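You operate a simulated robot arm through the tools that you are given. There is no shell and no other tool. Be economical: measure what you need, move in short steps, check, and stop when the job is done.

Carry out the task below with a simulated robot arm. There is one attempt and no reset: what you move stays moved.

TASK
Snap the green pad's three studs and swing the turntable a quarter turn.
Fine: open the turntable latch to free it and close it again after the turn; the pad stays in the turntable.

Only the result counts: the job must be done as asked and must still hold three seconds after the hand-in. Knocking over, shifting, dropping, spilling or breaking anything else fails it.

THE ROBOT
A 6-joint arm with a two-finger gripper, fixed in place. Base frame: the origin is at the foot of the arm, x ahead of it, y to its left, z up. Lengths are in mm, angles in rad, forces in N, time in s.
Its first joint turns from -2.897 to 2.897 rad. Payload 1.71 kg.
The TCP is the grasp point between the finger pads, 20 mm short of the fingertips. In the tool frame z runs along the fingers and y along their closing line. The gripper opens to 96 mm. The gripper's body begins 113 mm behind the TCP.
Orientation is that of the tool frame in the base frame, as a unit quaternion [x, y, z, w]. With the fingers straight down and closing along the base's y, the tool's x points along the base's -x, its y along +y and its z along -z.

THE INTERFACE
- The arm moves only by the tool drive_tool. Its argument "commands" is a list that holds one entry, the list of rows, each a list of 7 numbers: the shift along the tool's x, y, z in mm, then the turn, a rotation vector about the tool's x, y, z in rad, then the finger opening in mm, from 0 to 96. In form: [[[tx, ty, tz, rx, ry, rz, claw], ...]]. A call has 1 to 8 rows; each row shifts and turns the commanded pose from where the row before left it, along the tool's axes as they then stand. A row lasts 0.2 s, in which the tool goes at most 50 mm and 0.15 rad; a call with a longer step from one row to the next is refused whole, and so is a gripper value outside its range. A pose out of reach is approached as far as the arm can. The call stops where the force on the tool passes 50 N (or 10 N more than at its start, if that is more) or the arm is blocked; 0.2 s more then pass. Each finger travels about 45 mm/s and halts on what it meets, pressing with about 33 N; the grip force reading is that of the motor and also rises with nothing between the fingers. The clock runs only during rows and for 0.2 s after the last one: add rows that do not move to give the fingers time. It gives the time, the measured TCP pose, the force on the tool (base axes), the opening and the grip force at its end, in the units of the frame above (readings bear some noise), with the torque about the TCP (base axes, N m) and any sound that the robot's microphone picked up, and new pictures: "views" is both (left out), scene, wrist or none.
- Cameras (640 x 400 px; columns grow to the right, rows downward): "scene" is fixed at [400.1, 501.8, 1484.1]; the picture's right is [-0.65, -0.76, 0.00], its down [-0.52, 0.45, -0.72] and it looks along [0.55, -0.47, -0.69] (base axes); focal length 328 px, centre (320, 200). "wrist" rides on the gripper at [66, 14, -145] in the tool frame; the picture's right is [-0.21, 0.98, 0.00], its down [-0.88, -0.18, -0.45] and it looks along [-0.44, -0.09, 0.90] (tool axes); focal length 275 px, centre (320, 200). There is no depth. A picture from a camera that has moved, and an enlarged one, comes with that camera's place and axes in the base frame and with its lens.
- lift_body(by): slides the trunk up (or, below 0, down) by that many mm; the arm rides with it, the base frame stays. It gives what a move gives, with no picture.
- enlarge(camera, box): a new picture of the part [left, top, right, bottom] of that camera's present view, enlarged. No time passes.
- close_job(): hands the job in; it is judged then, once.

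Go step by step. Nothing tells you positions but the pictures and the camera data: compare them with the known pose of the tool, close in by small moves and look again before you grip or let go. The budget is 120 turns and 200 pictures, counting those below and the enlarged ones. Unless the task says otherwise, let go and move clear before handing in, and close with one line.

The tools are called after "Call:" by a JSON object that holds its "name" and its "arguments". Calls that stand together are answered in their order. drive_tool: Moves the arm, as the interface text tells. Its arguments: {"type":"object","properties":{"commands":{"type":"array","items":{"type":"array","items":{"type":"array","items":{"type":"number"}}}},"views":{"type":"string","enum":["both","scene","wrist","none"]}},"required":["commands"]} The other tools are called the same way: lift_body (by) slides the trunk up or down; enlarge (camera, box) takes an enlarged picture of a part of a camera's view; close_job () hands the job in.

At the start:

```text
t: 0.0
tool_pos: [536.4, 72.1, 1200.0]
tool_rot: [0.0, 1.0, 0.0, -0.001]
wrist_force: [-0.8, 0.4, 0.3]
torque: [0.02, -0.01, 0.01]
gripper_width: 96.2
grip_force: 0.0
trunk travel left (down, up): [-175.0, 215.0]
```

scene: 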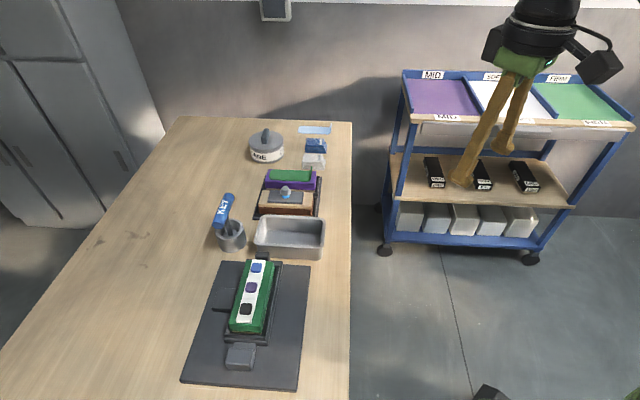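
wrist: 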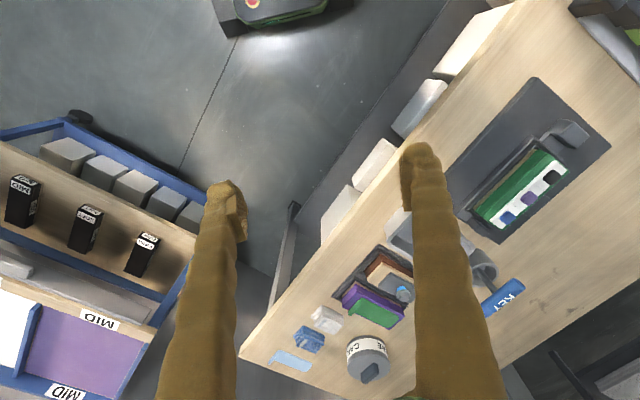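

I see a table with a dark mat carrying a green pad with three studs (blue, purple, black) and a grey block, probably the latch. I'll enlarge that area to identify the parts.

Call:
{"name": "enlarge", "arguments": {"camera": "scene", "box": [170, 240, 330, 400]}}

Call:
{"name": "enlarge", "arguments": {"camera": "wrist", "box": [440, 70, 620, 250]}}

Call:
{"name": "enlarge", "arguments": {"camera": "scene", "box": [200, 110, 360, 270]}}

```text
2.50 times, centred on (250, 320) of scene
camera zoom: at [400.1, 501.8, 1484.1], right [-0.65, -0.76, 0.0], down [-0.52, 0.45, -0.72], along [0.55, -0.47, -0.69], focal length 819 px, centre (495, -100)
```

zoom: 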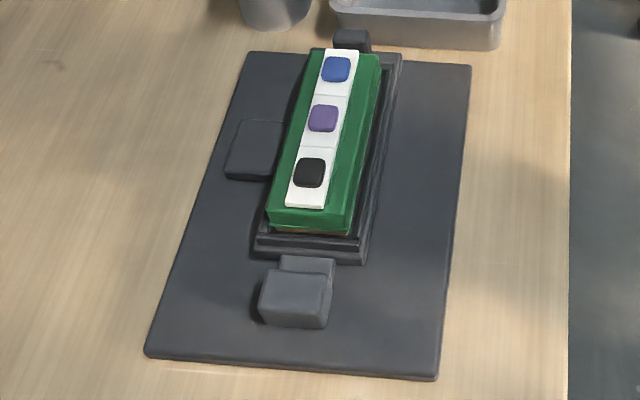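

```text
2.22 times, centred on (530, 160) of wrist
camera zoom: at [471.4, 86.6, 1345.7], right [0.21, 0.98, 0.0], down [0.88, -0.18, 0.44], along [0.43, -0.09, -0.9], focal length 612 px, centre (-147, 289)
```

zoom: 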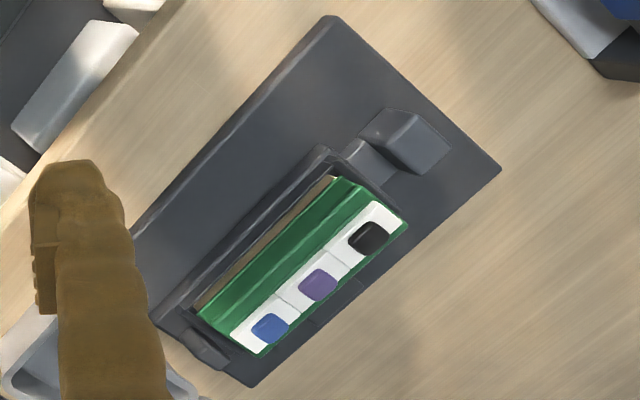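

```text
2.50 times, centred on (280, 190) of scene
camera zoom: at [400.1, 501.8, 1484.1], right [-0.65, -0.76, 0.0], down [-0.52, 0.45, -0.72], along [0.55, -0.47, -0.69], focal length 819 px, centre (420, 225)
```

zoom: 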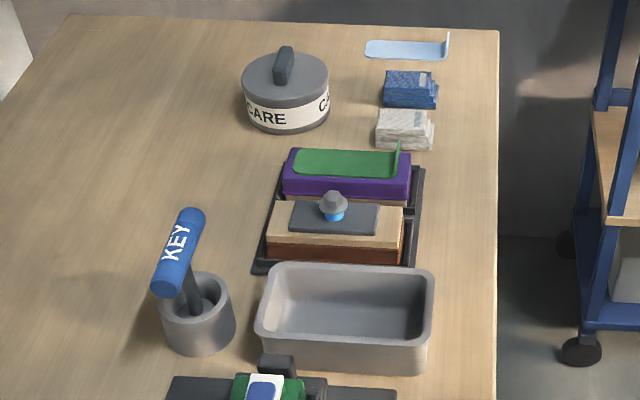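

The pad's middle stud is at about (737, 384, 940), and the pad runs along the diagonal (0.7, -0.7). I'll bring the wrist camera over it for a closer look.

Call:
{"name": "drive_tool", "arguments": {"commands": [[[-14.6, 41, 12.5, 0, 0, 0, 96], [-14.6, 41, 12.5, 0, 0, 0, 96], [-14.6, 41, 12.5, 0, 0, 0, 96], [-14.6, 41, 12.5, 0, 0, 0, 96], [-14.6, 41, 12.5, 0, 0, 0, 96], [-14.6, 41, 12.5, 0, 0, 0, 96], [-14.6, 41, 12.5, 0, 0, 0, 96], [-14.6, 41, 12.5, 0, 0, 0, 96]]], "views": "both"}}

```text
t: 1.8
tool_pos: [633.2, 401.5, 1110.2]
tool_rot: [0.0, 1.0, -0.001, 0.007]
wrist_force: [-0.7, -0.8, 0.4]
torque: [0.05, -0.15, 0.02]
gripper_width: 96.0
grip_force: 0.0
trunk travel left (down, up): [-175.0, 215.0]
camera wrist: at [567.2, 414.5, 1254.4], right [0.21, 0.98, 0.0], down [0.87, -0.18, 0.46], along [0.45, -0.09, -0.89], focal length 275 px, centre (320, 200)
```

scene: 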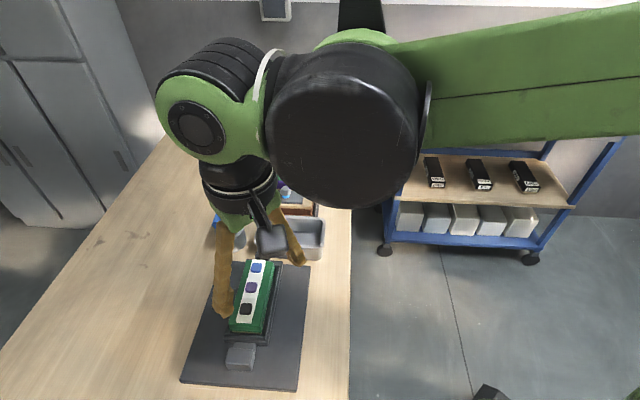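
wrist: 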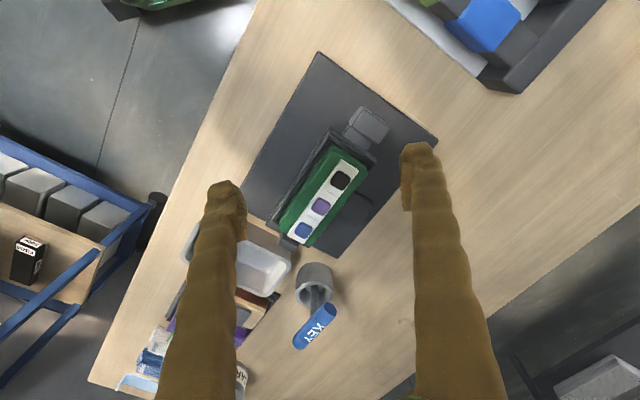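

Call:
{"name": "enlarge", "arguments": {"camera": "wrist", "box": [240, 50, 440, 270]}}

```text
1.82 times, centred on (340, 160) of wrist
camera zoom: at [567.2, 414.5, 1254.4], right [0.21, 0.98, 0.0], down [0.87, -0.18, 0.46], along [0.45, -0.09, -0.89], focal length 500 px, centre (284, 273)
```

zoom: 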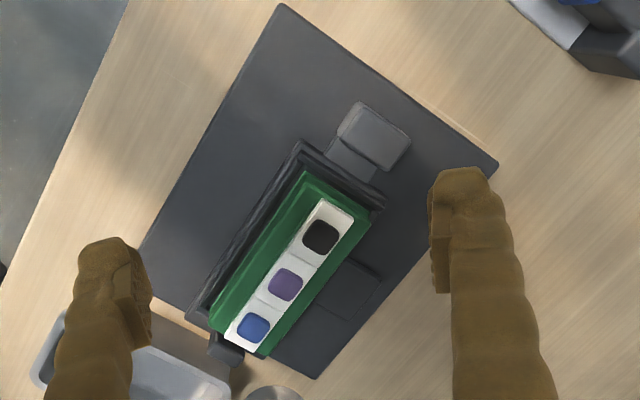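

Call:
{"name": "drive_tool", "arguments": {"commands": [[[13, 12, 25, 0, 0, 0, 96], [13, 12, 25, 0, 0, 0, 96], [13, 12, 25, 0, 0, 0, 96], [13, 12, 25, 0, 0, 0, 96], [0, 0, 0, 0, 0, 0, 96]]], "views": "wrist"}}

Call:
{"name": "enlarge", "arguments": {"camera": "wrist", "box": [220, 80, 440, 300]}}

```text
t: 3.0
tool_pos: [584.7, 448.7, 1007.8]
tool_rot: [0.0, 1.0, 0.0, 0.006]
wrist_force: [0.1, -0.2, 0.8]
torque: [-0.07, 0.0, -0.01]
gripper_width: 96.1
grip_force: 0.1
trunk travel left (down, up): [-175.0, 215.0]
camera wrist: at [518.1, 462.2, 1152.9], right [0.21, 0.98, 0.0], down [0.87, -0.18, 0.46], along [0.45, -0.09, -0.89], focal length 275 px, centre (320, 200)
```

wrist: 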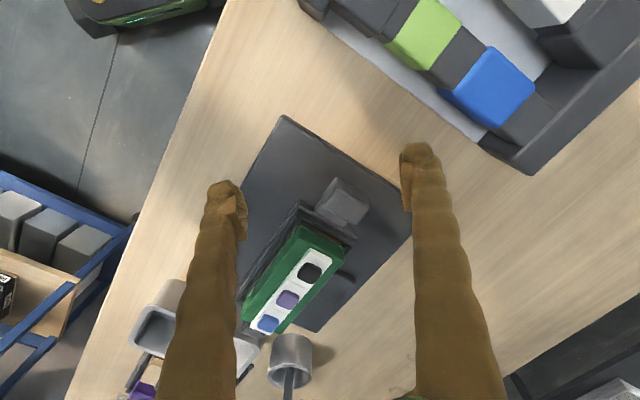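

```text
1.82 times, centred on (330, 190) of wrist
camera zoom: at [518.1, 462.2, 1152.9], right [0.21, 0.98, 0.0], down [0.87, -0.18, 0.46], along [0.45, -0.09, -0.89], focal length 500 px, centre (302, 218)
```

zoom: 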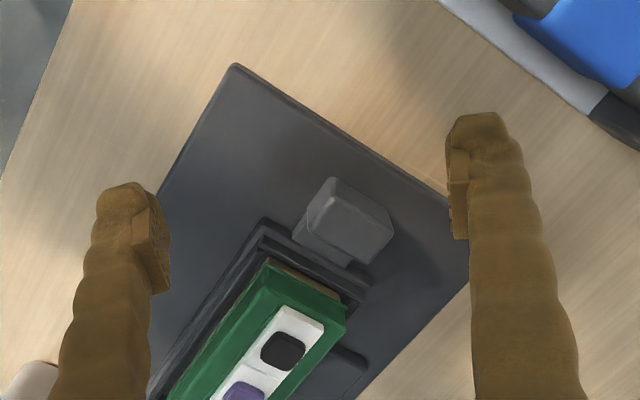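

The grey block by the black stud looks like a sliding latch with a tongue towards the tray. I'll turn the tool 45° so the fingers would straddle it, and the camera will look along the pad.

Call:
{"name": "drive_tool", "arguments": {"commands": [[[-8, 4, 0, 0, 0, 0.131, 96], [-8, 4, 0, 0, 0, 0.131, 96], [-8, 4, 0, 0, 0, 0.131, 96], [-8, 4, 0, 0, 0, 0.131, 96], [0, 0, 0, 0, 0, 0.131, 96], [0, 0, 0, 0, 0, 0.131, 96], [0, 0, 0, 0, 0, 0, 96], [0, 0, 0, 0, 0, 0, 96]]], "views": "wrist"}}

Call:
{"name": "enlarge", "arguments": {"camera": "wrist", "box": [220, 80, 440, 300]}}

```text
t: 4.8
tool_pos: [619.8, 457.2, 1009.5]
tool_rot: [0.383, 0.924, 0.004, 0.006]
wrist_force: [0.7, 0.5, 0.3]
torque: [0.01, -0.03, -0.02]
gripper_width: 95.8
grip_force: 0.0
trunk travel left (down, up): [-175.0, 215.0]
camera wrist: at [582.5, 513.7, 1154.5], right [0.84, 0.55, 0.01], down [0.48, -0.75, 0.45], along [0.25, -0.37, -0.89], focal length 275 px, centre (320, 200)
```

wrist: 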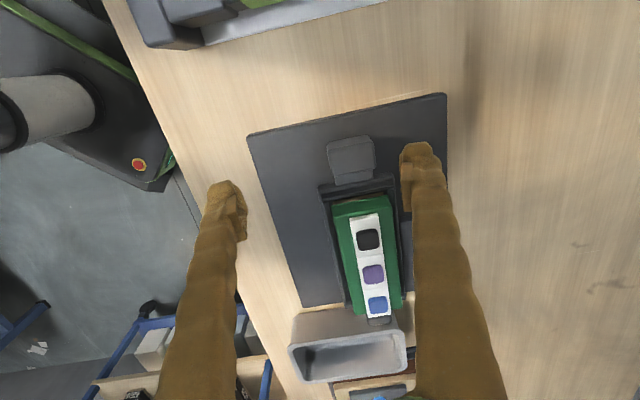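

```text
1.82 times, centred on (330, 190) of wrist
camera zoom: at [582.5, 513.7, 1154.5], right [0.84, 0.55, 0.01], down [0.48, -0.75, 0.45], along [0.25, -0.37, -0.89], focal length 500 px, centre (302, 218)
```

zoom: 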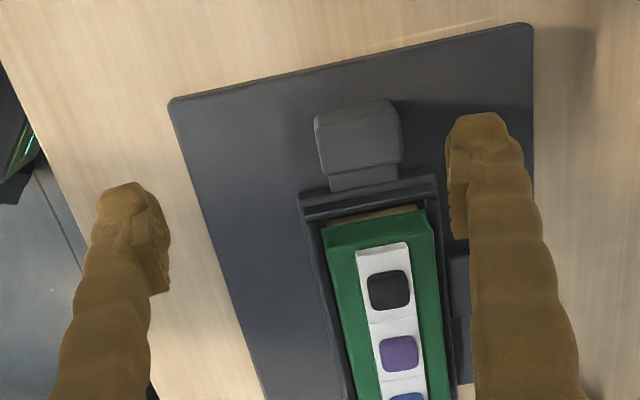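

Call:
{"name": "drive_tool", "arguments": {"commands": [[[4, 12, 22, 0, 0, 0, 96], [4, 12, 22, 0, 0, 0, 96], [5, 13, 25, 0, 0, 0, 96], [0, 0, 0, 0, 0, 0, 96], [0, 0, 0, 0, 0, 0, 96]]], "views": "wrist"}}

Call:
{"name": "enlarge", "arguments": {"camera": "wrist", "box": [220, 50, 440, 300]}}

```text
t: 6.0
tool_pos: [638.3, 493.5, 941.2]
tool_rot: [0.384, 0.924, 0.003, 0.006]
wrist_force: [0.0, 0.5, 0.0]
torque: [0.0, 0.02, 0.01]
gripper_width: 96.0
grip_force: 0.1
trunk travel left (down, up): [-175.0, 215.0]
camera wrist: at [600.3, 549.4, 1084.2], right [0.84, 0.55, 0.01], down [0.48, -0.75, 0.45], along [0.25, -0.37, -0.89], focal length 275 px, centre (320, 200)
```

wrist: 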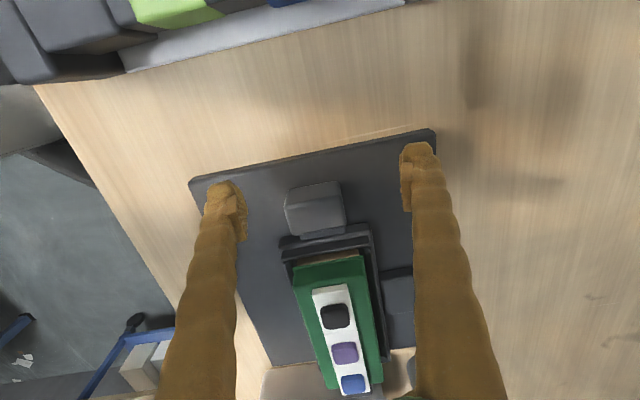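

```text
1.60 times, centred on (330, 175) of wrist
camera zoom: at [600.3, 549.4, 1084.2], right [0.84, 0.55, 0.01], down [0.48, -0.75, 0.45], along [0.25, -0.37, -0.89], focal length 440 px, centre (304, 240)
```

zoom: 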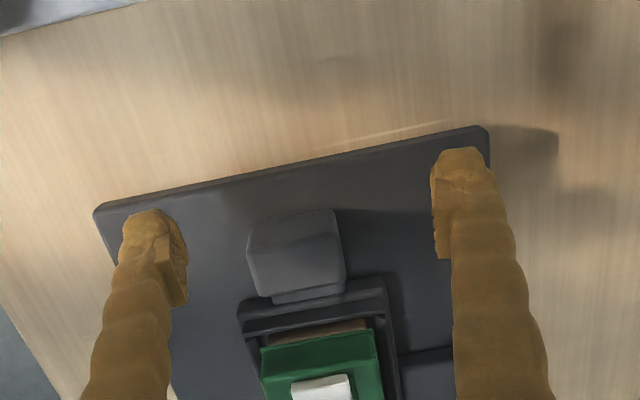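

I need a lower, more oblique view to tell whether the latch slides or hinges. I'll back off outward and tilt the tool.

Call:
{"name": "drive_tool", "arguments": {"commands": [[[40, -4, -5, 0, 0, 0, 96], [40, -4, -5, 0, 0, 0, 96], [0, 0, 0, 0, -0.15, 0, 96], [0, 0, 0, 0, -0.15, 0, 96], [0, 0, 0, 0, -0.15, 0, 96], [0, 0, 0, 0, -0.15, 0, 96], [0, 0, 0, 0, 0, 0, 96], [0, 0, 0, 0, 0, 0, 96]]], "views": "wrist"}}

Call:
{"name": "enlarge", "arguments": {"camera": "wrist", "box": [220, 100, 420, 240]}}

```text
t: 7.8
tool_pos: [575.4, 544.3, 950.2]
tool_rot: [0.366, 0.881, -0.11, 0.279]
wrist_force: [0.5, -0.5, 0.5]
torque: [0.0, 0.0, -0.01]
gripper_width: 96.2
grip_force: 0.1
trunk travel left (down, up): [-175.0, 215.0]
camera wrist: at [489.2, 650.9, 1031.6], right [0.81, 0.57, 0.13], down [0.19, -0.46, 0.86], along [0.55, -0.68, -0.49], focal length 275 px, centre (320, 200)
```

wrist: 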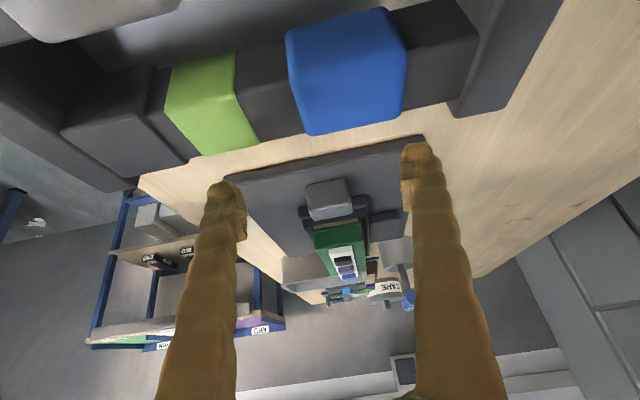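

```text
2.86 times, centred on (320, 170) of wrist
camera zoom: at [489.2, 650.9, 1031.6], right [0.81, 0.57, 0.13], down [0.19, -0.46, 0.86], along [0.55, -0.68, -0.49], focal length 786 px, centre (320, 286)
```

zoom: 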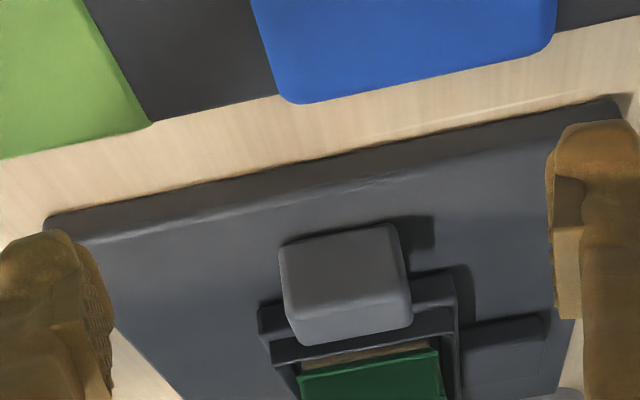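

The latch looks like a block about 40 mm wide near (650, 467), with its top at z≈905 and a tongue into the tray, so it probably slides outward along the pad's axis. I'll press the studs first while the table is still latched, starting by straightening up and hovering over the black stud.

Call:
{"name": "drive_tool", "arguments": {"commands": [[[0, 0, 0, 0, 0.15, 0, 60], [0, 0, 0, 0, 0.15, 0, 30], [0, 0, 0, 0, 0.15, 0, 0], [0, 0, 0, 0, 0.15, 0, 0], [0, 0, -48, 0, 0, 0, 0], [-48, 0, 0, 0, 0, 0, 0], [-48, 0, 0, 0, 0, 0, 0], [-45, 0, 0, 0, 0, 0, 0]]], "views": "none"}}

Call:
{"name": "drive_tool", "arguments": {"commands": [[[-42, 0, 0, 0, 0, 0, 0], [0, 0, 0, 0, 0, 0, 0], [0, 0, 0, 0, 0, 0, 0]]], "views": "both"}}

Call:
{"name": "enlarge", "arguments": {"camera": "wrist", "box": [250, 120, 410, 300]}}

Call:
{"name": "enlarge", "arguments": {"camera": "scene", "box": [180, 220, 320, 360]}}

```text
t: 9.6
tool_pos: [675.0, 445.9, 998.7]
tool_rot: [0.383, 0.924, 0.004, 0.006]
wrist_force: [-0.6, -0.3, 0.5]
torque: [-0.02, 0.01, 0.02]
gripper_width: 0.0
grip_force: 29.4
trunk travel left (down, up): [-175.0, 215.0]
```

```text
t: 10.4
tool_pos: [706.1, 416.1, 999.9]
tool_rot: [0.384, 0.923, 0.003, 0.006]
wrist_force: [-0.3, 0.0, 0.9]
torque: [0.01, 0.01, -0.01]
gripper_width: 0.0
grip_force: 28.9
trunk travel left (down, up): [-175.0, 215.0]
camera wrist: at [668.3, 471.4, 1144.8], right [0.84, 0.55, 0.01], down [0.48, -0.75, 0.45], along [0.25, -0.37, -0.89], focal length 275 px, centre (320, 200)
```

scene: 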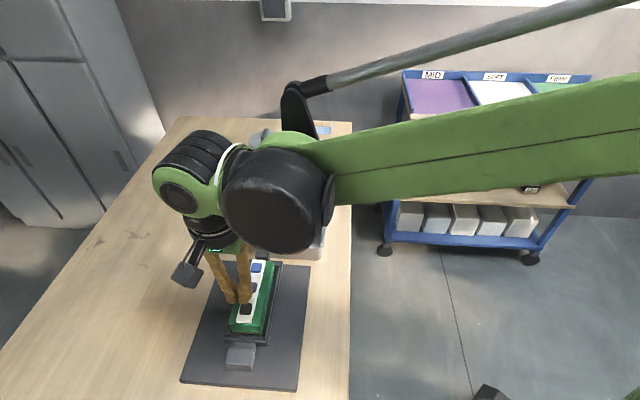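
wrist: 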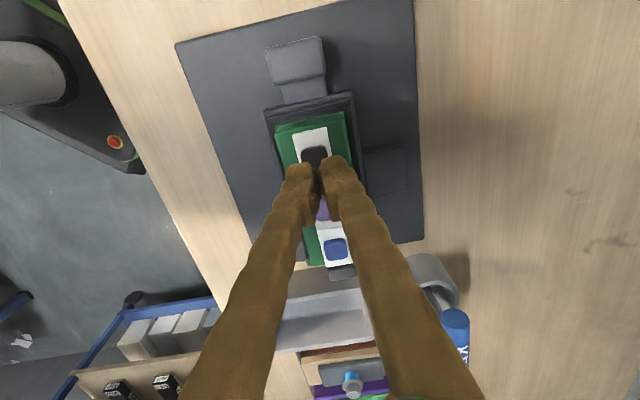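

```text
2.22 times, centred on (330, 210) of wrist
camera zoom: at [668.3, 471.4, 1144.8], right [0.84, 0.55, 0.01], down [0.48, -0.75, 0.45], along [0.25, -0.37, -0.89], focal length 612 px, centre (298, 178)
```

zoom: 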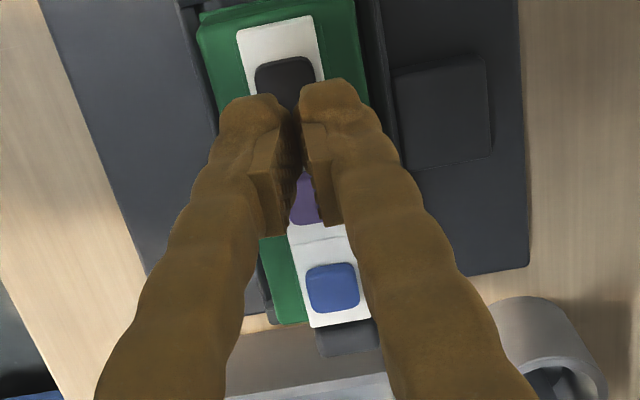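

```text
2.86 times, centred on (250, 290) of scene
camera zoom: at [400.1, 501.8, 1484.1], right [-0.65, -0.76, 0.0], down [-0.52, 0.45, -0.72], along [0.55, -0.47, -0.69], focal length 936 px, centre (520, -57)
```

zoom: 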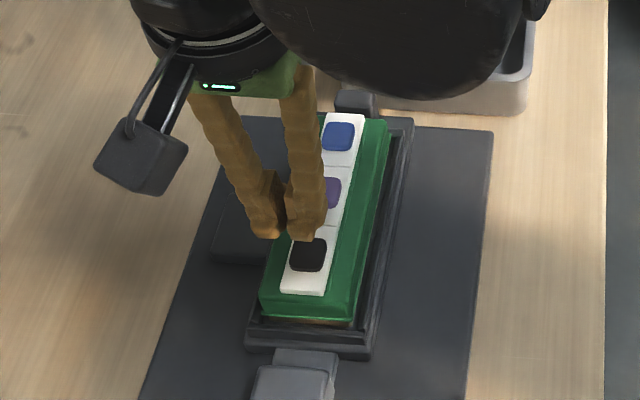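

The closed fingertips sit over the black stud, about 2.5 mm off laterally. I'll correct that and press down in small steps.

Call:
{"name": "drive_tool", "arguments": {"commands": [[[0, -2.5, 15, 0, 0, 0, 0], [0, 0, 13, 0, 0, 0, 0], [0, 0, 4, 0, 0, 0, 0], [0, 0, 3, 0, 0, 0, 0], [0, 0, 3, 0, 0, 0, 0], [0, 0, 3, 0, 0, 0, 0], [0, 0, 3, 0, 0, 0, 0], [0, 0, 3, 0, 0, 0, 0]]], "views": "wrist"}}

```text
t: 12.2
tool_pos: [704.1, 411.9, 954.5]
tool_rot: [0.383, 0.924, 0.004, 0.008]
wrist_force: [10.3, 5.4, 28.4]
torque: [0.1, -0.15, 0.18]
gripper_width: 6.1
grip_force: 29.6
trunk travel left (down, up): [-175.0, 215.0]
camera wrist: at [665.7, 468.7, 1098.5], right [0.84, 0.55, 0.01], down [0.48, -0.75, 0.45], along [0.26, -0.37, -0.89], focal length 275 px, centre (320, 200)
```

wrist: 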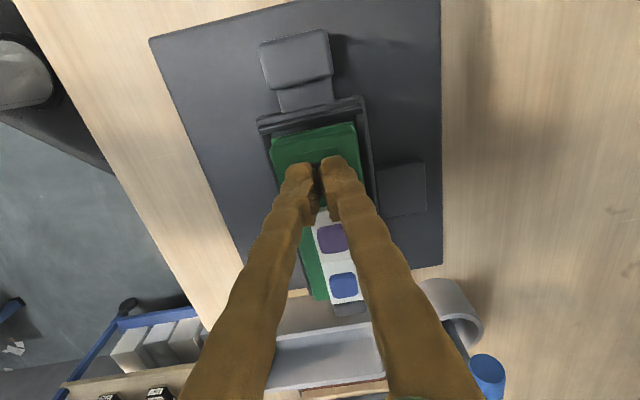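

Call:
{"name": "enlarge", "arguments": {"camera": "wrist", "box": [250, 110, 390, 250]}}

Call:
{"name": "enlarge", "arguments": {"camera": "scene", "box": [200, 230, 300, 350]}}

```text
2.86 times, centred on (320, 180) of wrist
camera zoom: at [665.7, 468.7, 1098.5], right [0.84, 0.55, 0.01], down [0.48, -0.75, 0.45], along [0.26, -0.37, -0.89], focal length 786 px, centre (320, 257)
```

zoom: 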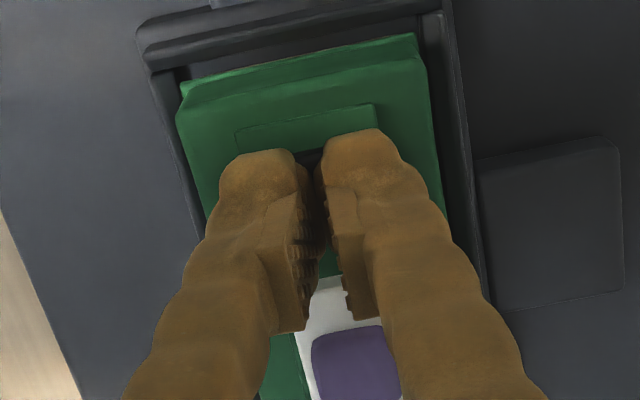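

```text
3.33 times, centred on (250, 290) of scene
camera zoom: at [400.1, 501.8, 1484.1], right [-0.65, -0.76, 0.0], down [-0.52, 0.45, -0.72], along [0.55, -0.47, -0.69], focal length 1092 px, centre (553, -100)
```

zoom: 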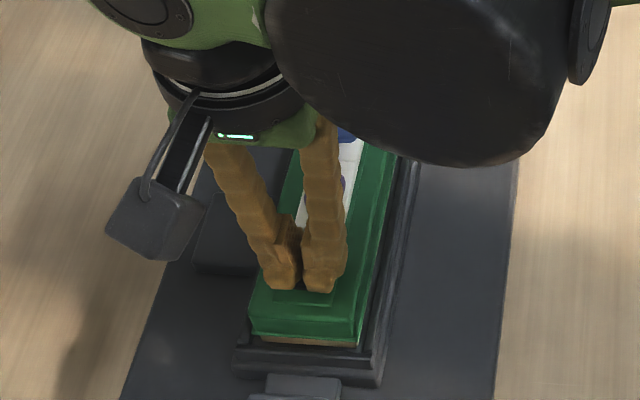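

The tile under the black stud has turned green, which appears to mark it as snapped. I'll lift off and check.

Call:
{"name": "drive_tool", "arguments": {"commands": [[[0, 0, -15, 0, 0, 0, 0], [0, 0, -20, 0, 0, 0, 0], [0, 0, 0, 0, 0, 0, 0]]], "views": "wrist"}}

Call:
{"name": "enlarge", "arguments": {"camera": "wrist", "box": [250, 110, 390, 290]}}

```text
t: 13.0
tool_pos: [703.5, 411.8, 988.2]
tool_rot: [0.384, 0.923, 0.004, 0.006]
wrist_force: [-0.1, -0.2, -0.3]
torque: [0.04, -0.03, -0.01]
gripper_width: 0.2
grip_force: 29.5
trunk travel left (down, up): [-175.0, 215.0]
camera wrist: at [664.6, 468.3, 1132.2], right [0.84, 0.55, 0.01], down [0.48, -0.75, 0.45], along [0.25, -0.37, -0.89], focal length 275 px, centre (320, 200)
```

wrist: 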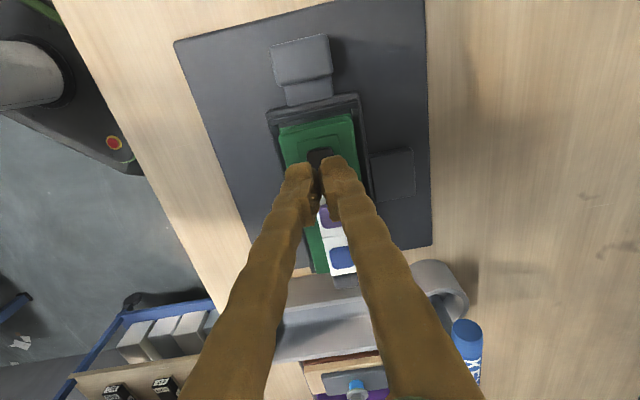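

```text
2.22 times, centred on (320, 200) of wrist
camera zoom: at [664.6, 468.3, 1132.2], right [0.84, 0.55, 0.01], down [0.48, -0.75, 0.45], along [0.25, -0.37, -0.89], focal length 612 px, centre (320, 200)
```

zoom: 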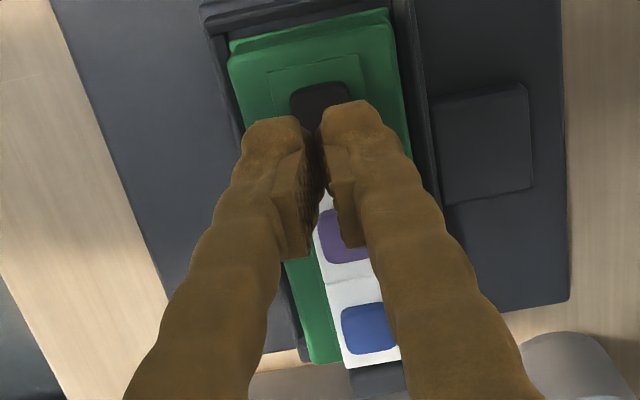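

Black is snapped and its tile stays green. Next is the purple stud, 44 mm further along.

Call:
{"name": "drive_tool", "arguments": {"commands": [[[-22, 2, -5, 0, 0, 0, 0], [-22, 0, 0, 0, 0, 0, 0], [0, 0, 0, 0, 0, 0, 0], [0, 0, 0, 0, 0, 0, 0]]], "views": "wrist"}}

Call:
{"name": "enlarge", "arguments": {"camera": "wrist", "box": [250, 110, 390, 290]}}

Call:
{"name": "enlarge", "arguments": {"camera": "scene", "box": [200, 230, 300, 350]}}

```text
t: 14.0
tool_pos: [735.5, 382.9, 992.8]
tool_rot: [0.383, 0.924, 0.003, 0.005]
wrist_force: [0.4, 0.2, 0.2]
torque: [0.02, -0.01, -0.02]
gripper_width: 0.0
grip_force: 29.8
trunk travel left (down, up): [-175.0, 215.0]
camera wrist: at [697.8, 438.9, 1137.5], right [0.84, 0.55, 0.01], down [0.48, -0.75, 0.45], along [0.25, -0.37, -0.89], focal length 275 px, centre (320, 200)
```

wrist: 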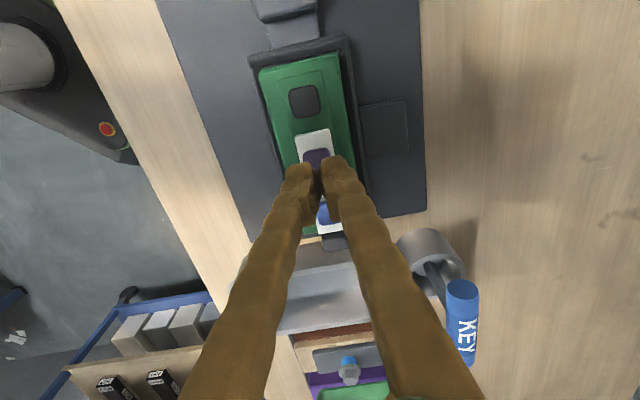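

```text
2.22 times, centred on (320, 200) of wrist
camera zoom: at [697.8, 438.9, 1137.5], right [0.84, 0.55, 0.01], down [0.48, -0.75, 0.45], along [0.25, -0.37, -0.89], focal length 612 px, centre (320, 200)
```

zoom: 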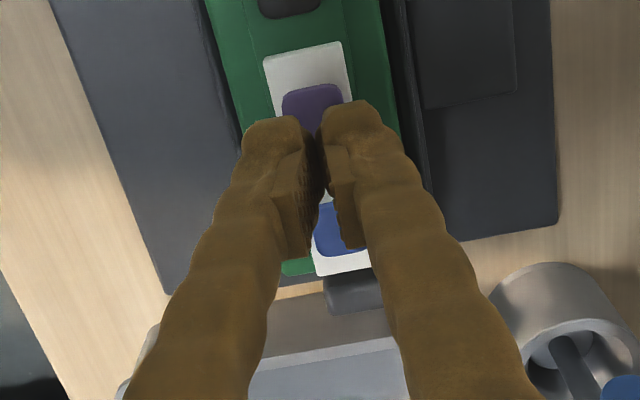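

```text
3.33 times, centred on (250, 290) of scene
camera zoom: at [400.1, 501.8, 1484.1], right [-0.65, -0.76, 0.0], down [-0.52, 0.45, -0.72], along [0.55, -0.47, -0.69], focal length 1092 px, centre (553, -100)
```

zoom: 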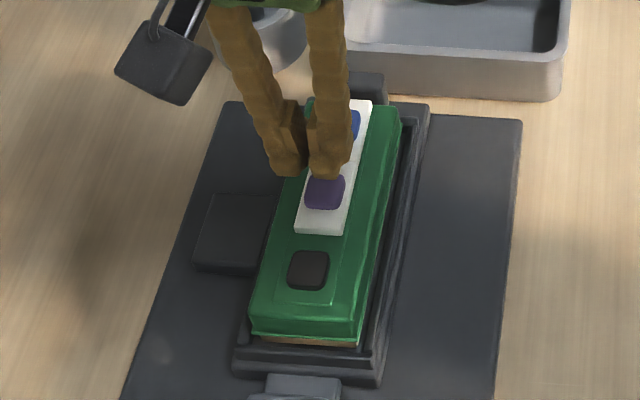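

Black stayed green and I'm aligned on purple, so I'll press.

Call:
{"name": "drive_tool", "arguments": {"commands": [[[0, 0, 20, 0, 0, 0, 0], [0, 0, 6, 0, 0, 0, 0], [0, 0, 4, 0, 0, 0, 0], [0, 0, 3, 0, 0, 0, 0], [0, 0, 3, 0, 0, 0, 0], [0, 0, 3, 0, 0, 0, 0], [0, 0, 2, 0, 0, 0, 0]]], "views": "none"}}

Call:
{"name": "enlarge", "arguments": {"camera": "wrist", "box": [250, 110, 390, 290]}}

```text
t: 15.6
tool_pos: [735.9, 382.8, 953.5]
tool_rot: [0.383, 0.924, 0.004, 0.007]
wrist_force: [8.8, 3.2, 29.9]
torque: [0.07, -0.12, 0.03]
gripper_width: 6.0
grip_force: 29.9
trunk travel left (down, up): [-175.0, 215.0]
```

```text
2.22 times, centred on (320, 200) of wrist
camera zoom: at [697.4, 438.9, 1098.5], right [0.84, 0.55, 0.01], down [0.48, -0.75, 0.45], along [0.26, -0.37, -0.89], focal length 612 px, centre (320, 200)
```

zoom: 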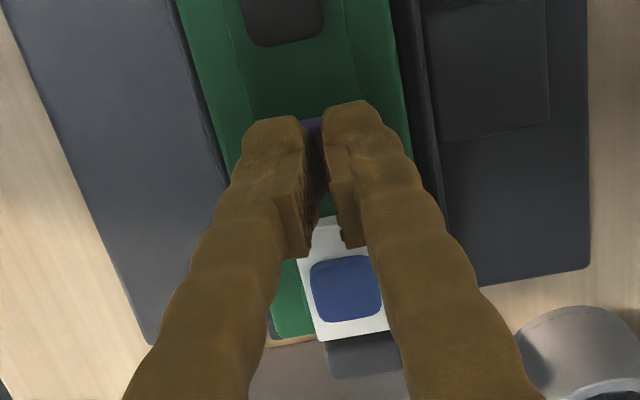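

Purple is green too, so I'll move on to blue.

Call:
{"name": "drive_tool", "arguments": {"commands": [[[0, 0, -20, 0, 0, 0, 0], [0, 0, -20, 0, 0, 0, 0], [-22, 0, 0, 0, 0, 0, 0], [-22, 0, 0, 0, 0, 0, 0], [0, 0, 0, 0, 0, 0, 0], [0, 0, 0, 0, 0, 0, 0]]], "views": "none"}}

Call:
{"name": "enlarge", "arguments": {"camera": "wrist", "box": [250, 110, 390, 290]}}

Call:
{"name": "enlarge", "arguments": {"camera": "scene", "box": [200, 230, 300, 350]}}

```text
t: 17.0
tool_pos: [765.1, 352.6, 993.2]
tool_rot: [0.382, 0.924, 0.002, 0.006]
wrist_force: [0.0, 0.3, 0.4]
torque: [0.01, 0.02, 0.02]
gripper_width: 0.0
grip_force: 29.4
trunk travel left (down, up): [-175.0, 215.0]
```

```text
2.22 times, centred on (320, 200) of wrist
camera zoom: at [727.8, 407.7, 1138.3], right [0.84, 0.55, 0.01], down [0.48, -0.75, 0.45], along [0.25, -0.37, -0.89], focal length 612 px, centre (320, 200)
```

zoom: 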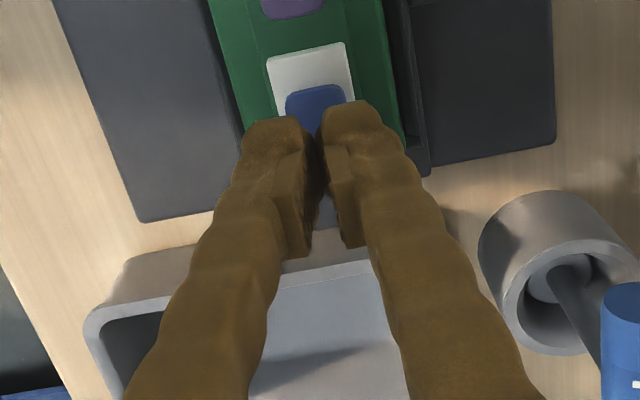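

```text
3.33 times, centred on (250, 290) of scene
camera zoom: at [400.1, 501.8, 1484.1], right [-0.65, -0.76, 0.0], down [-0.52, 0.45, -0.72], along [0.55, -0.47, -0.69], focal length 1092 px, centre (553, -100)
```

zoom: 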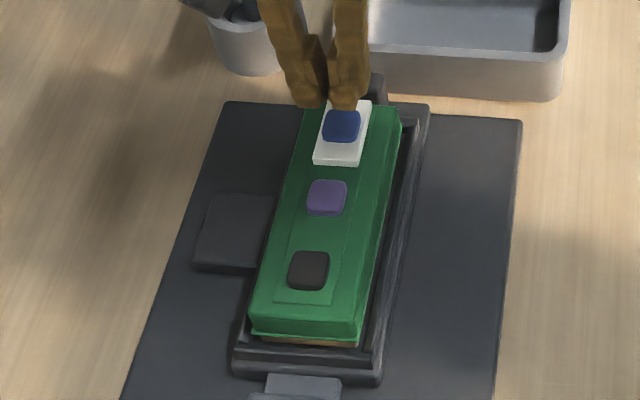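

Call:
{"name": "drive_tool", "arguments": {"commands": [[[0, 1, 20, 0, 0, 0, 0], [0, 0, 6, 0, 0, 0, 0], [0, 0, 4, 0, 0, 0, 0], [0, 0, 3, 0, 0, 0, 0], [0, 0, 3, 0, 0, 0, 0], [0, 0, 3, 0, 0, 0, 0], [0, 0, 2, 0, 0, 0, 0]]], "views": "none"}}

Call:
{"name": "drive_tool", "arguments": {"commands": [[[0, 0, -20, 0, 0, 0, 0], [0, 0, -20, 0, 0, 0, 0], [46, 0, -15, 0, 0, 0, 0], [46, 0, 0, 0, 0, 0, 0], [46, 0, 0, 0, 0, 0, 0], [0, 0, 0, 0, 0, 0, 0], [0, 0, 0, 0, 0, 0, 0]]], "views": "wrist"}}

Call:
{"name": "enlarge", "arguments": {"camera": "scene", "box": [180, 240, 310, 400]}}

```text
t: 18.6
tool_pos: [767.8, 353.1, 953.9]
tool_rot: [0.384, 0.923, 0.004, 0.007]
wrist_force: [11.7, 7.0, 34.3]
torque: [0.14, -0.12, -0.19]
gripper_width: 6.2
grip_force: 29.7
trunk travel left (down, up): [-175.0, 215.0]
```

```text
t: 20.2
tool_pos: [668.5, 451.1, 1001.7]
tool_rot: [0.384, 0.923, 0.003, 0.005]
wrist_force: [-0.5, -0.3, 0.3]
torque: [0.0, 0.01, -0.02]
gripper_width: 0.1
grip_force: 29.2
trunk travel left (down, up): [-175.0, 215.0]
camera wrist: at [630.2, 506.8, 1147.1], right [0.84, 0.55, 0.01], down [0.48, -0.75, 0.45], along [0.25, -0.37, -0.89], focal length 275 px, centre (320, 200)
```

wrist: 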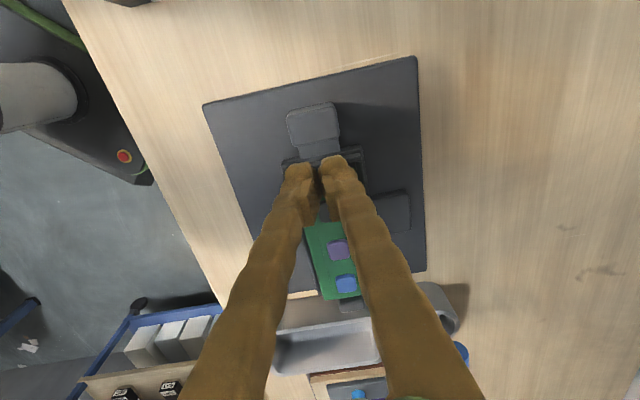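

```text
2.50 times, centred on (245, 320) of scene
camera zoom: at [400.1, 501.8, 1484.1], right [-0.65, -0.76, 0.0], down [-0.52, 0.45, -0.72], along [0.55, -0.47, -0.69], focal length 819 px, centre (508, -100)
```

zoom: 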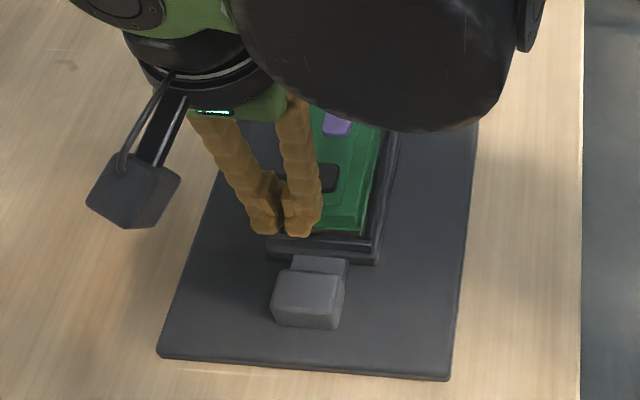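

All three tiles are green. Next is the latch: I'll open the fingers over it and come lower.

Call:
{"name": "drive_tool", "arguments": {"commands": [[[11, 0, 10, 0, 0, 0, 80], [11.5, -0.6, 20, 0, 0, 0, 80], [0, 0, 20, 0, 0, 0, 80], [0, 0, 0, 0, 0, 0, 80], [0, 0, 0, 0, 0, 0, 80]]], "views": "wrist"}}

Call:
{"name": "enlarge", "arguments": {"camera": "wrist", "box": [220, 70, 420, 270]}}

Call:
{"name": "enlarge", "arguments": {"camera": "scene", "box": [180, 260, 310, 400]}}

```text
t: 21.4
tool_pos: [653.3, 465.4, 953.2]
tool_rot: [0.384, 0.923, 0.004, 0.006]
wrist_force: [-0.2, 0.2, 1.4]
torque: [0.02, -0.03, -0.04]
gripper_width: 80.0
grip_force: 0.1
trunk travel left (down, up): [-175.0, 215.0]
camera wrist: at [614.8, 521.7, 1098.0], right [0.84, 0.55, 0.01], down [0.48, -0.75, 0.45], along [0.25, -0.37, -0.89], focal length 275 px, centre (320, 200)
```

wrist: 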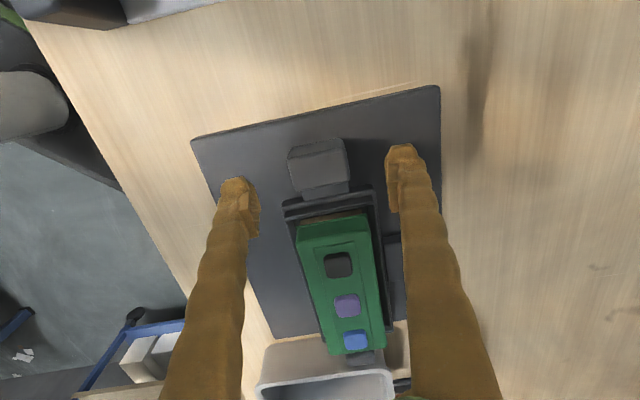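

```text
2.00 times, centred on (320, 170) of wrist
camera zoom: at [614.8, 521.7, 1098.0], right [0.84, 0.55, 0.01], down [0.48, -0.75, 0.45], along [0.25, -0.37, -0.89], focal length 551 px, centre (320, 260)
```

zoom: 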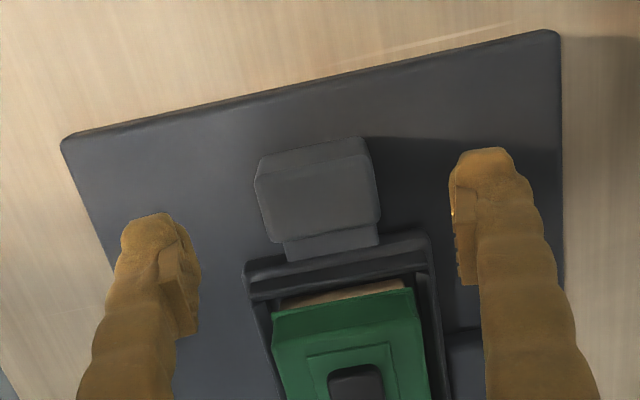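

```text
2.86 times, centred on (245, 330) of scene
camera zoom: at [400.1, 501.8, 1484.1], right [-0.65, -0.76, 0.0], down [-0.52, 0.45, -0.72], along [0.55, -0.47, -0.69], focal length 936 px, centre (534, -171)
```

zoom: 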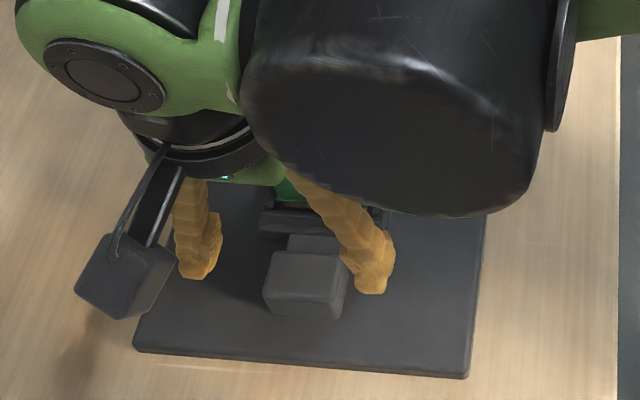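

Call:
{"name": "drive_tool", "arguments": {"commands": [[[0, 0, 20, 0, 0, 0, 80], [0, 0, 14, 0, 0, 0, 80], [0, 0, 8, 0, 0, 0, 80], [0, 0, 3, 0, 0, 0, 80], [0, 0, 0, 0, 0, 0, 80]]], "views": "wrist"}}

Call:
{"name": "enlarge", "arguments": {"camera": "wrist", "box": [220, 70, 420, 270]}}

Call:
{"name": "enlarge", "arguments": {"camera": "scene", "box": [180, 260, 310, 400]}}

```text
t: 22.6
tool_pos: [655.1, 467.7, 910.0]
tool_rot: [0.383, 0.924, 0.003, 0.006]
wrist_force: [-0.6, -0.1, 0.3]
torque: [0.04, 0.01, 0.05]
gripper_width: 80.0
grip_force: 0.1
trunk travel left (down, up): [-175.0, 215.0]
camera wrist: at [616.3, 522.8, 1054.0], right [0.84, 0.55, 0.01], down [0.48, -0.75, 0.45], along [0.25, -0.37, -0.89], focal length 275 px, centre (320, 200)
```

wrist: 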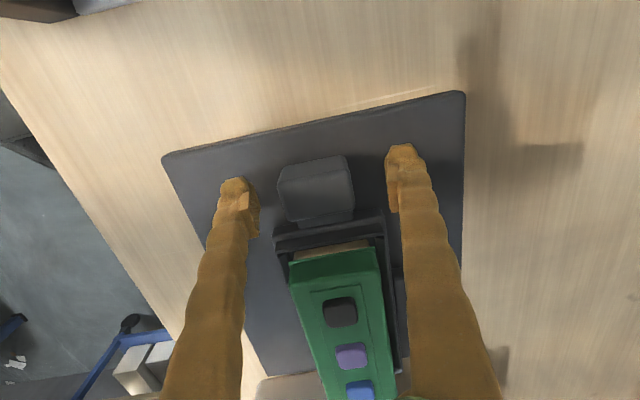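

```text
2.00 times, centred on (320, 170) of wrist
camera zoom: at [616.3, 522.8, 1054.0], right [0.84, 0.55, 0.01], down [0.48, -0.75, 0.45], along [0.25, -0.37, -0.89], focal length 551 px, centre (320, 260)
```

zoom: 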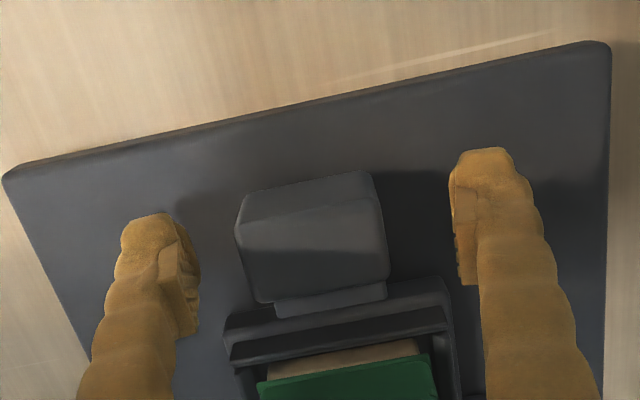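

```text
2.86 times, centred on (245, 330) of scene
camera zoom: at [400.1, 501.8, 1484.1], right [-0.65, -0.76, 0.0], down [-0.52, 0.45, -0.72], along [0.55, -0.47, -0.69], focal length 936 px, centre (534, -171)
```

zoom: 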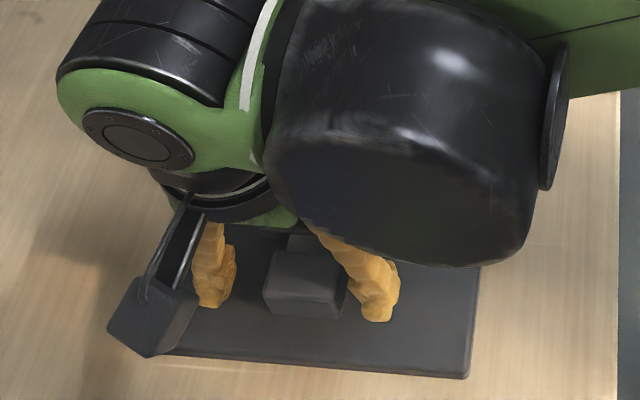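

The fingers straddle the block, with the TCP at its centre. I'll close on it.

Call:
{"name": "drive_tool", "arguments": {"commands": [[[0, 0, 2, 0, 0, 0, 60], [0, 0, 0, 0, 0, 0, 40], [0, 0, 0, 0, 0, 0, 30], [0, 0, 0, 0, 0, 0, 30], [0, 0, 0, 0, 0, 0, 30]]], "views": "wrist"}}

```text
t: 23.8
tool_pos: [653.9, 465.7, 907.1]
tool_rot: [0.384, 0.923, 0.002, 0.006]
wrist_force: [-19.7, -18.4, -11.6]
torque: [0.03, -0.02, -0.02]
gripper_width: 47.7
grip_force: 13.0
trunk travel left (down, up): [-175.0, 215.0]
camera wrist: at [615.9, 522.1, 1052.1], right [0.84, 0.55, 0.01], down [0.48, -0.75, 0.45], along [0.25, -0.37, -0.89], focal length 275 px, centre (320, 200)
```

wrist: 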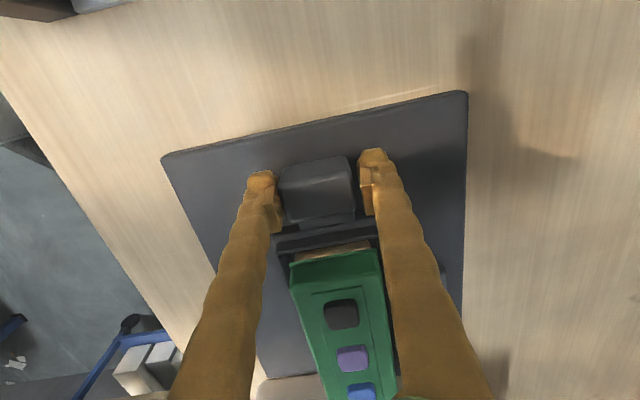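

The left finger touched first, so I'll shift toward it and finish closing.

Call:
{"name": "drive_tool", "arguments": {"commands": [[[0, -1.5, 0, 0, 0, 0, 40], [0, -1, 0, 0, 0, 0, 34], [0, 0, 0, 0, 0, 0, 30], [0, 0, 0, 0, 0, 0, 30], [0, 0, 0, 0, 0, 0, 30]]], "views": "none"}}

```text
t: 25.0
tool_pos: [651.9, 464.3, 907.5]
tool_rot: [0.382, 0.924, 0.003, 0.005]
wrist_force: [-7.8, -1.7, 3.9]
torque: [-0.04, 0.27, 0.06]
gripper_width: 43.6
grip_force: 34.7
trunk travel left (down, up): [-175.0, 215.0]
```

I have the block gripped at 43.6 mm. I'll pull outward gently along tool +x.

Call:
{"name": "drive_tool", "arguments": {"commands": [[[3, 0, 0, 0, 0, 0, 30], [3, 0, 0, 0, 0, 0, 30], [3, 0, 0, 0, 0, 0, 30], [3, 0, 0, 0, 0, 0, 30], [0, 0, 0, 0, 0, 0, 30]]], "views": "wrist"}}

Call:
{"name": "enlarge", "arguments": {"camera": "wrist", "box": [220, 70, 420, 270]}}

```text
t: 26.2
tool_pos: [644.5, 472.3, 908.1]
tool_rot: [0.383, 0.924, 0.003, 0.005]
wrist_force: [-4.1, -3.8, -0.7]
torque: [-0.21, 0.06, 0.14]
gripper_width: 43.0
grip_force: 35.4
trunk travel left (down, up): [-175.0, 215.0]
camera wrist: at [605.9, 529.2, 1052.4], right [0.84, 0.55, 0.01], down [0.48, -0.75, 0.45], along [0.25, -0.37, -0.89], focal length 275 px, centre (320, 200)
```

wrist: 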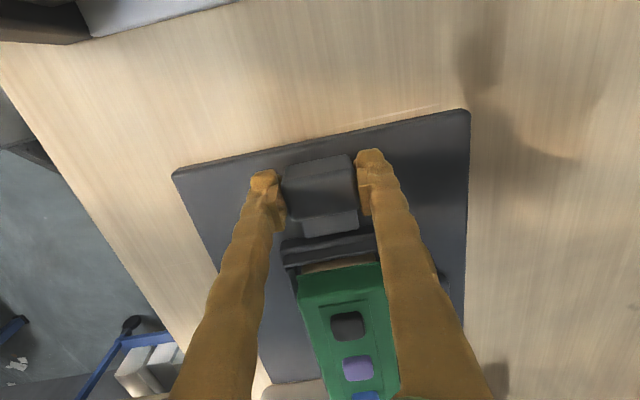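

```text
2.00 times, centred on (320, 170) of wrist
camera zoom: at [605.9, 529.2, 1052.4], right [0.84, 0.55, 0.01], down [0.48, -0.75, 0.45], along [0.25, -0.37, -0.89], focal length 551 px, centre (320, 260)
```

zoom: 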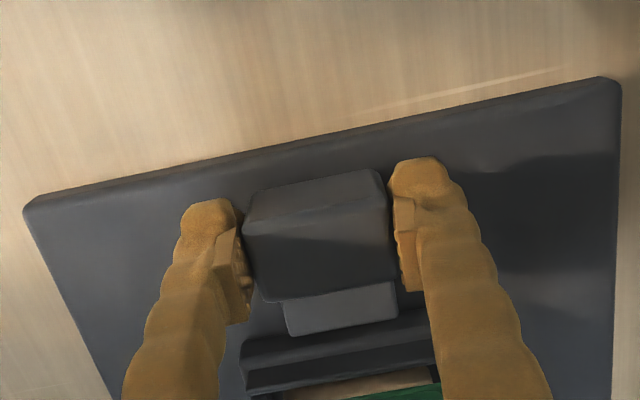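

The latch slides freely, and its tongue is nearly clear of the tray. I'll pull further to its stop.

Call:
{"name": "drive_tool", "arguments": {"commands": [[[3, 0, 0, 0, 0, 0, 30], [3, 0, 0, 0, 0, 0, 30], [3, 0, 0, 0, 0, 0, 30], [3, 0, 0, 0, 0, 0, 30], [0, 0, 0, 0, 0, 0, 30]]], "views": "wrist"}}

Call:
{"name": "enlarge", "arguments": {"camera": "wrist", "box": [220, 70, 420, 270]}}

```text
t: 27.4
tool_pos: [637.9, 479.6, 906.4]
tool_rot: [0.383, 0.924, 0.004, 0.006]
wrist_force: [34.1, -8.7, 4.5]
torque: [-0.19, -0.34, -0.09]
gripper_width: 43.5
grip_force: 35.5
trunk travel left (down, up): [-175.0, 215.0]
camera wrist: at [599.5, 535.6, 1051.9], right [0.84, 0.54, 0.01], down [0.48, -0.75, 0.45], along [0.25, -0.37, -0.89], focal length 275 px, centre (320, 200)
```

wrist: 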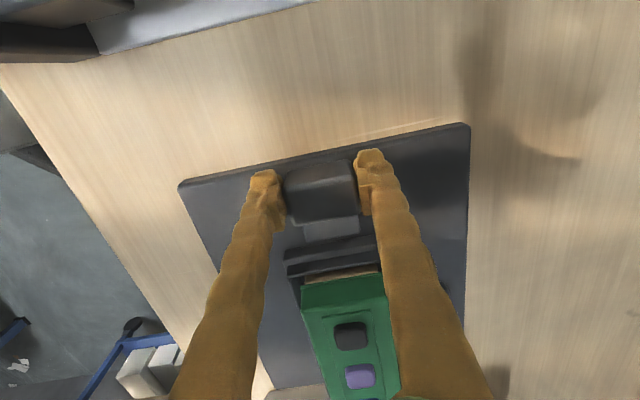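

```text
2.00 times, centred on (320, 170) of wrist
camera zoom: at [599.5, 535.6, 1051.9], right [0.84, 0.54, 0.01], down [0.48, -0.75, 0.45], along [0.25, -0.37, -0.89], focal length 551 px, centre (320, 260)
```

zoom: 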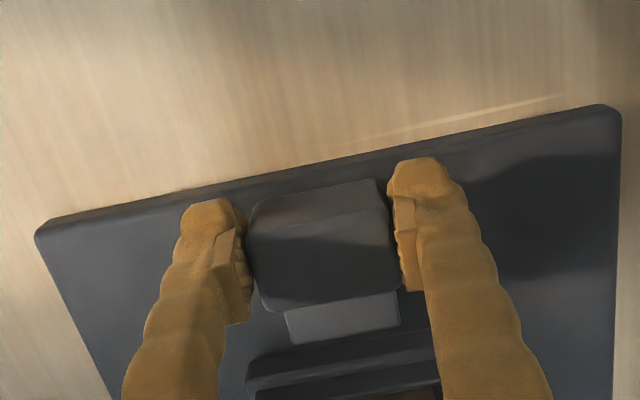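

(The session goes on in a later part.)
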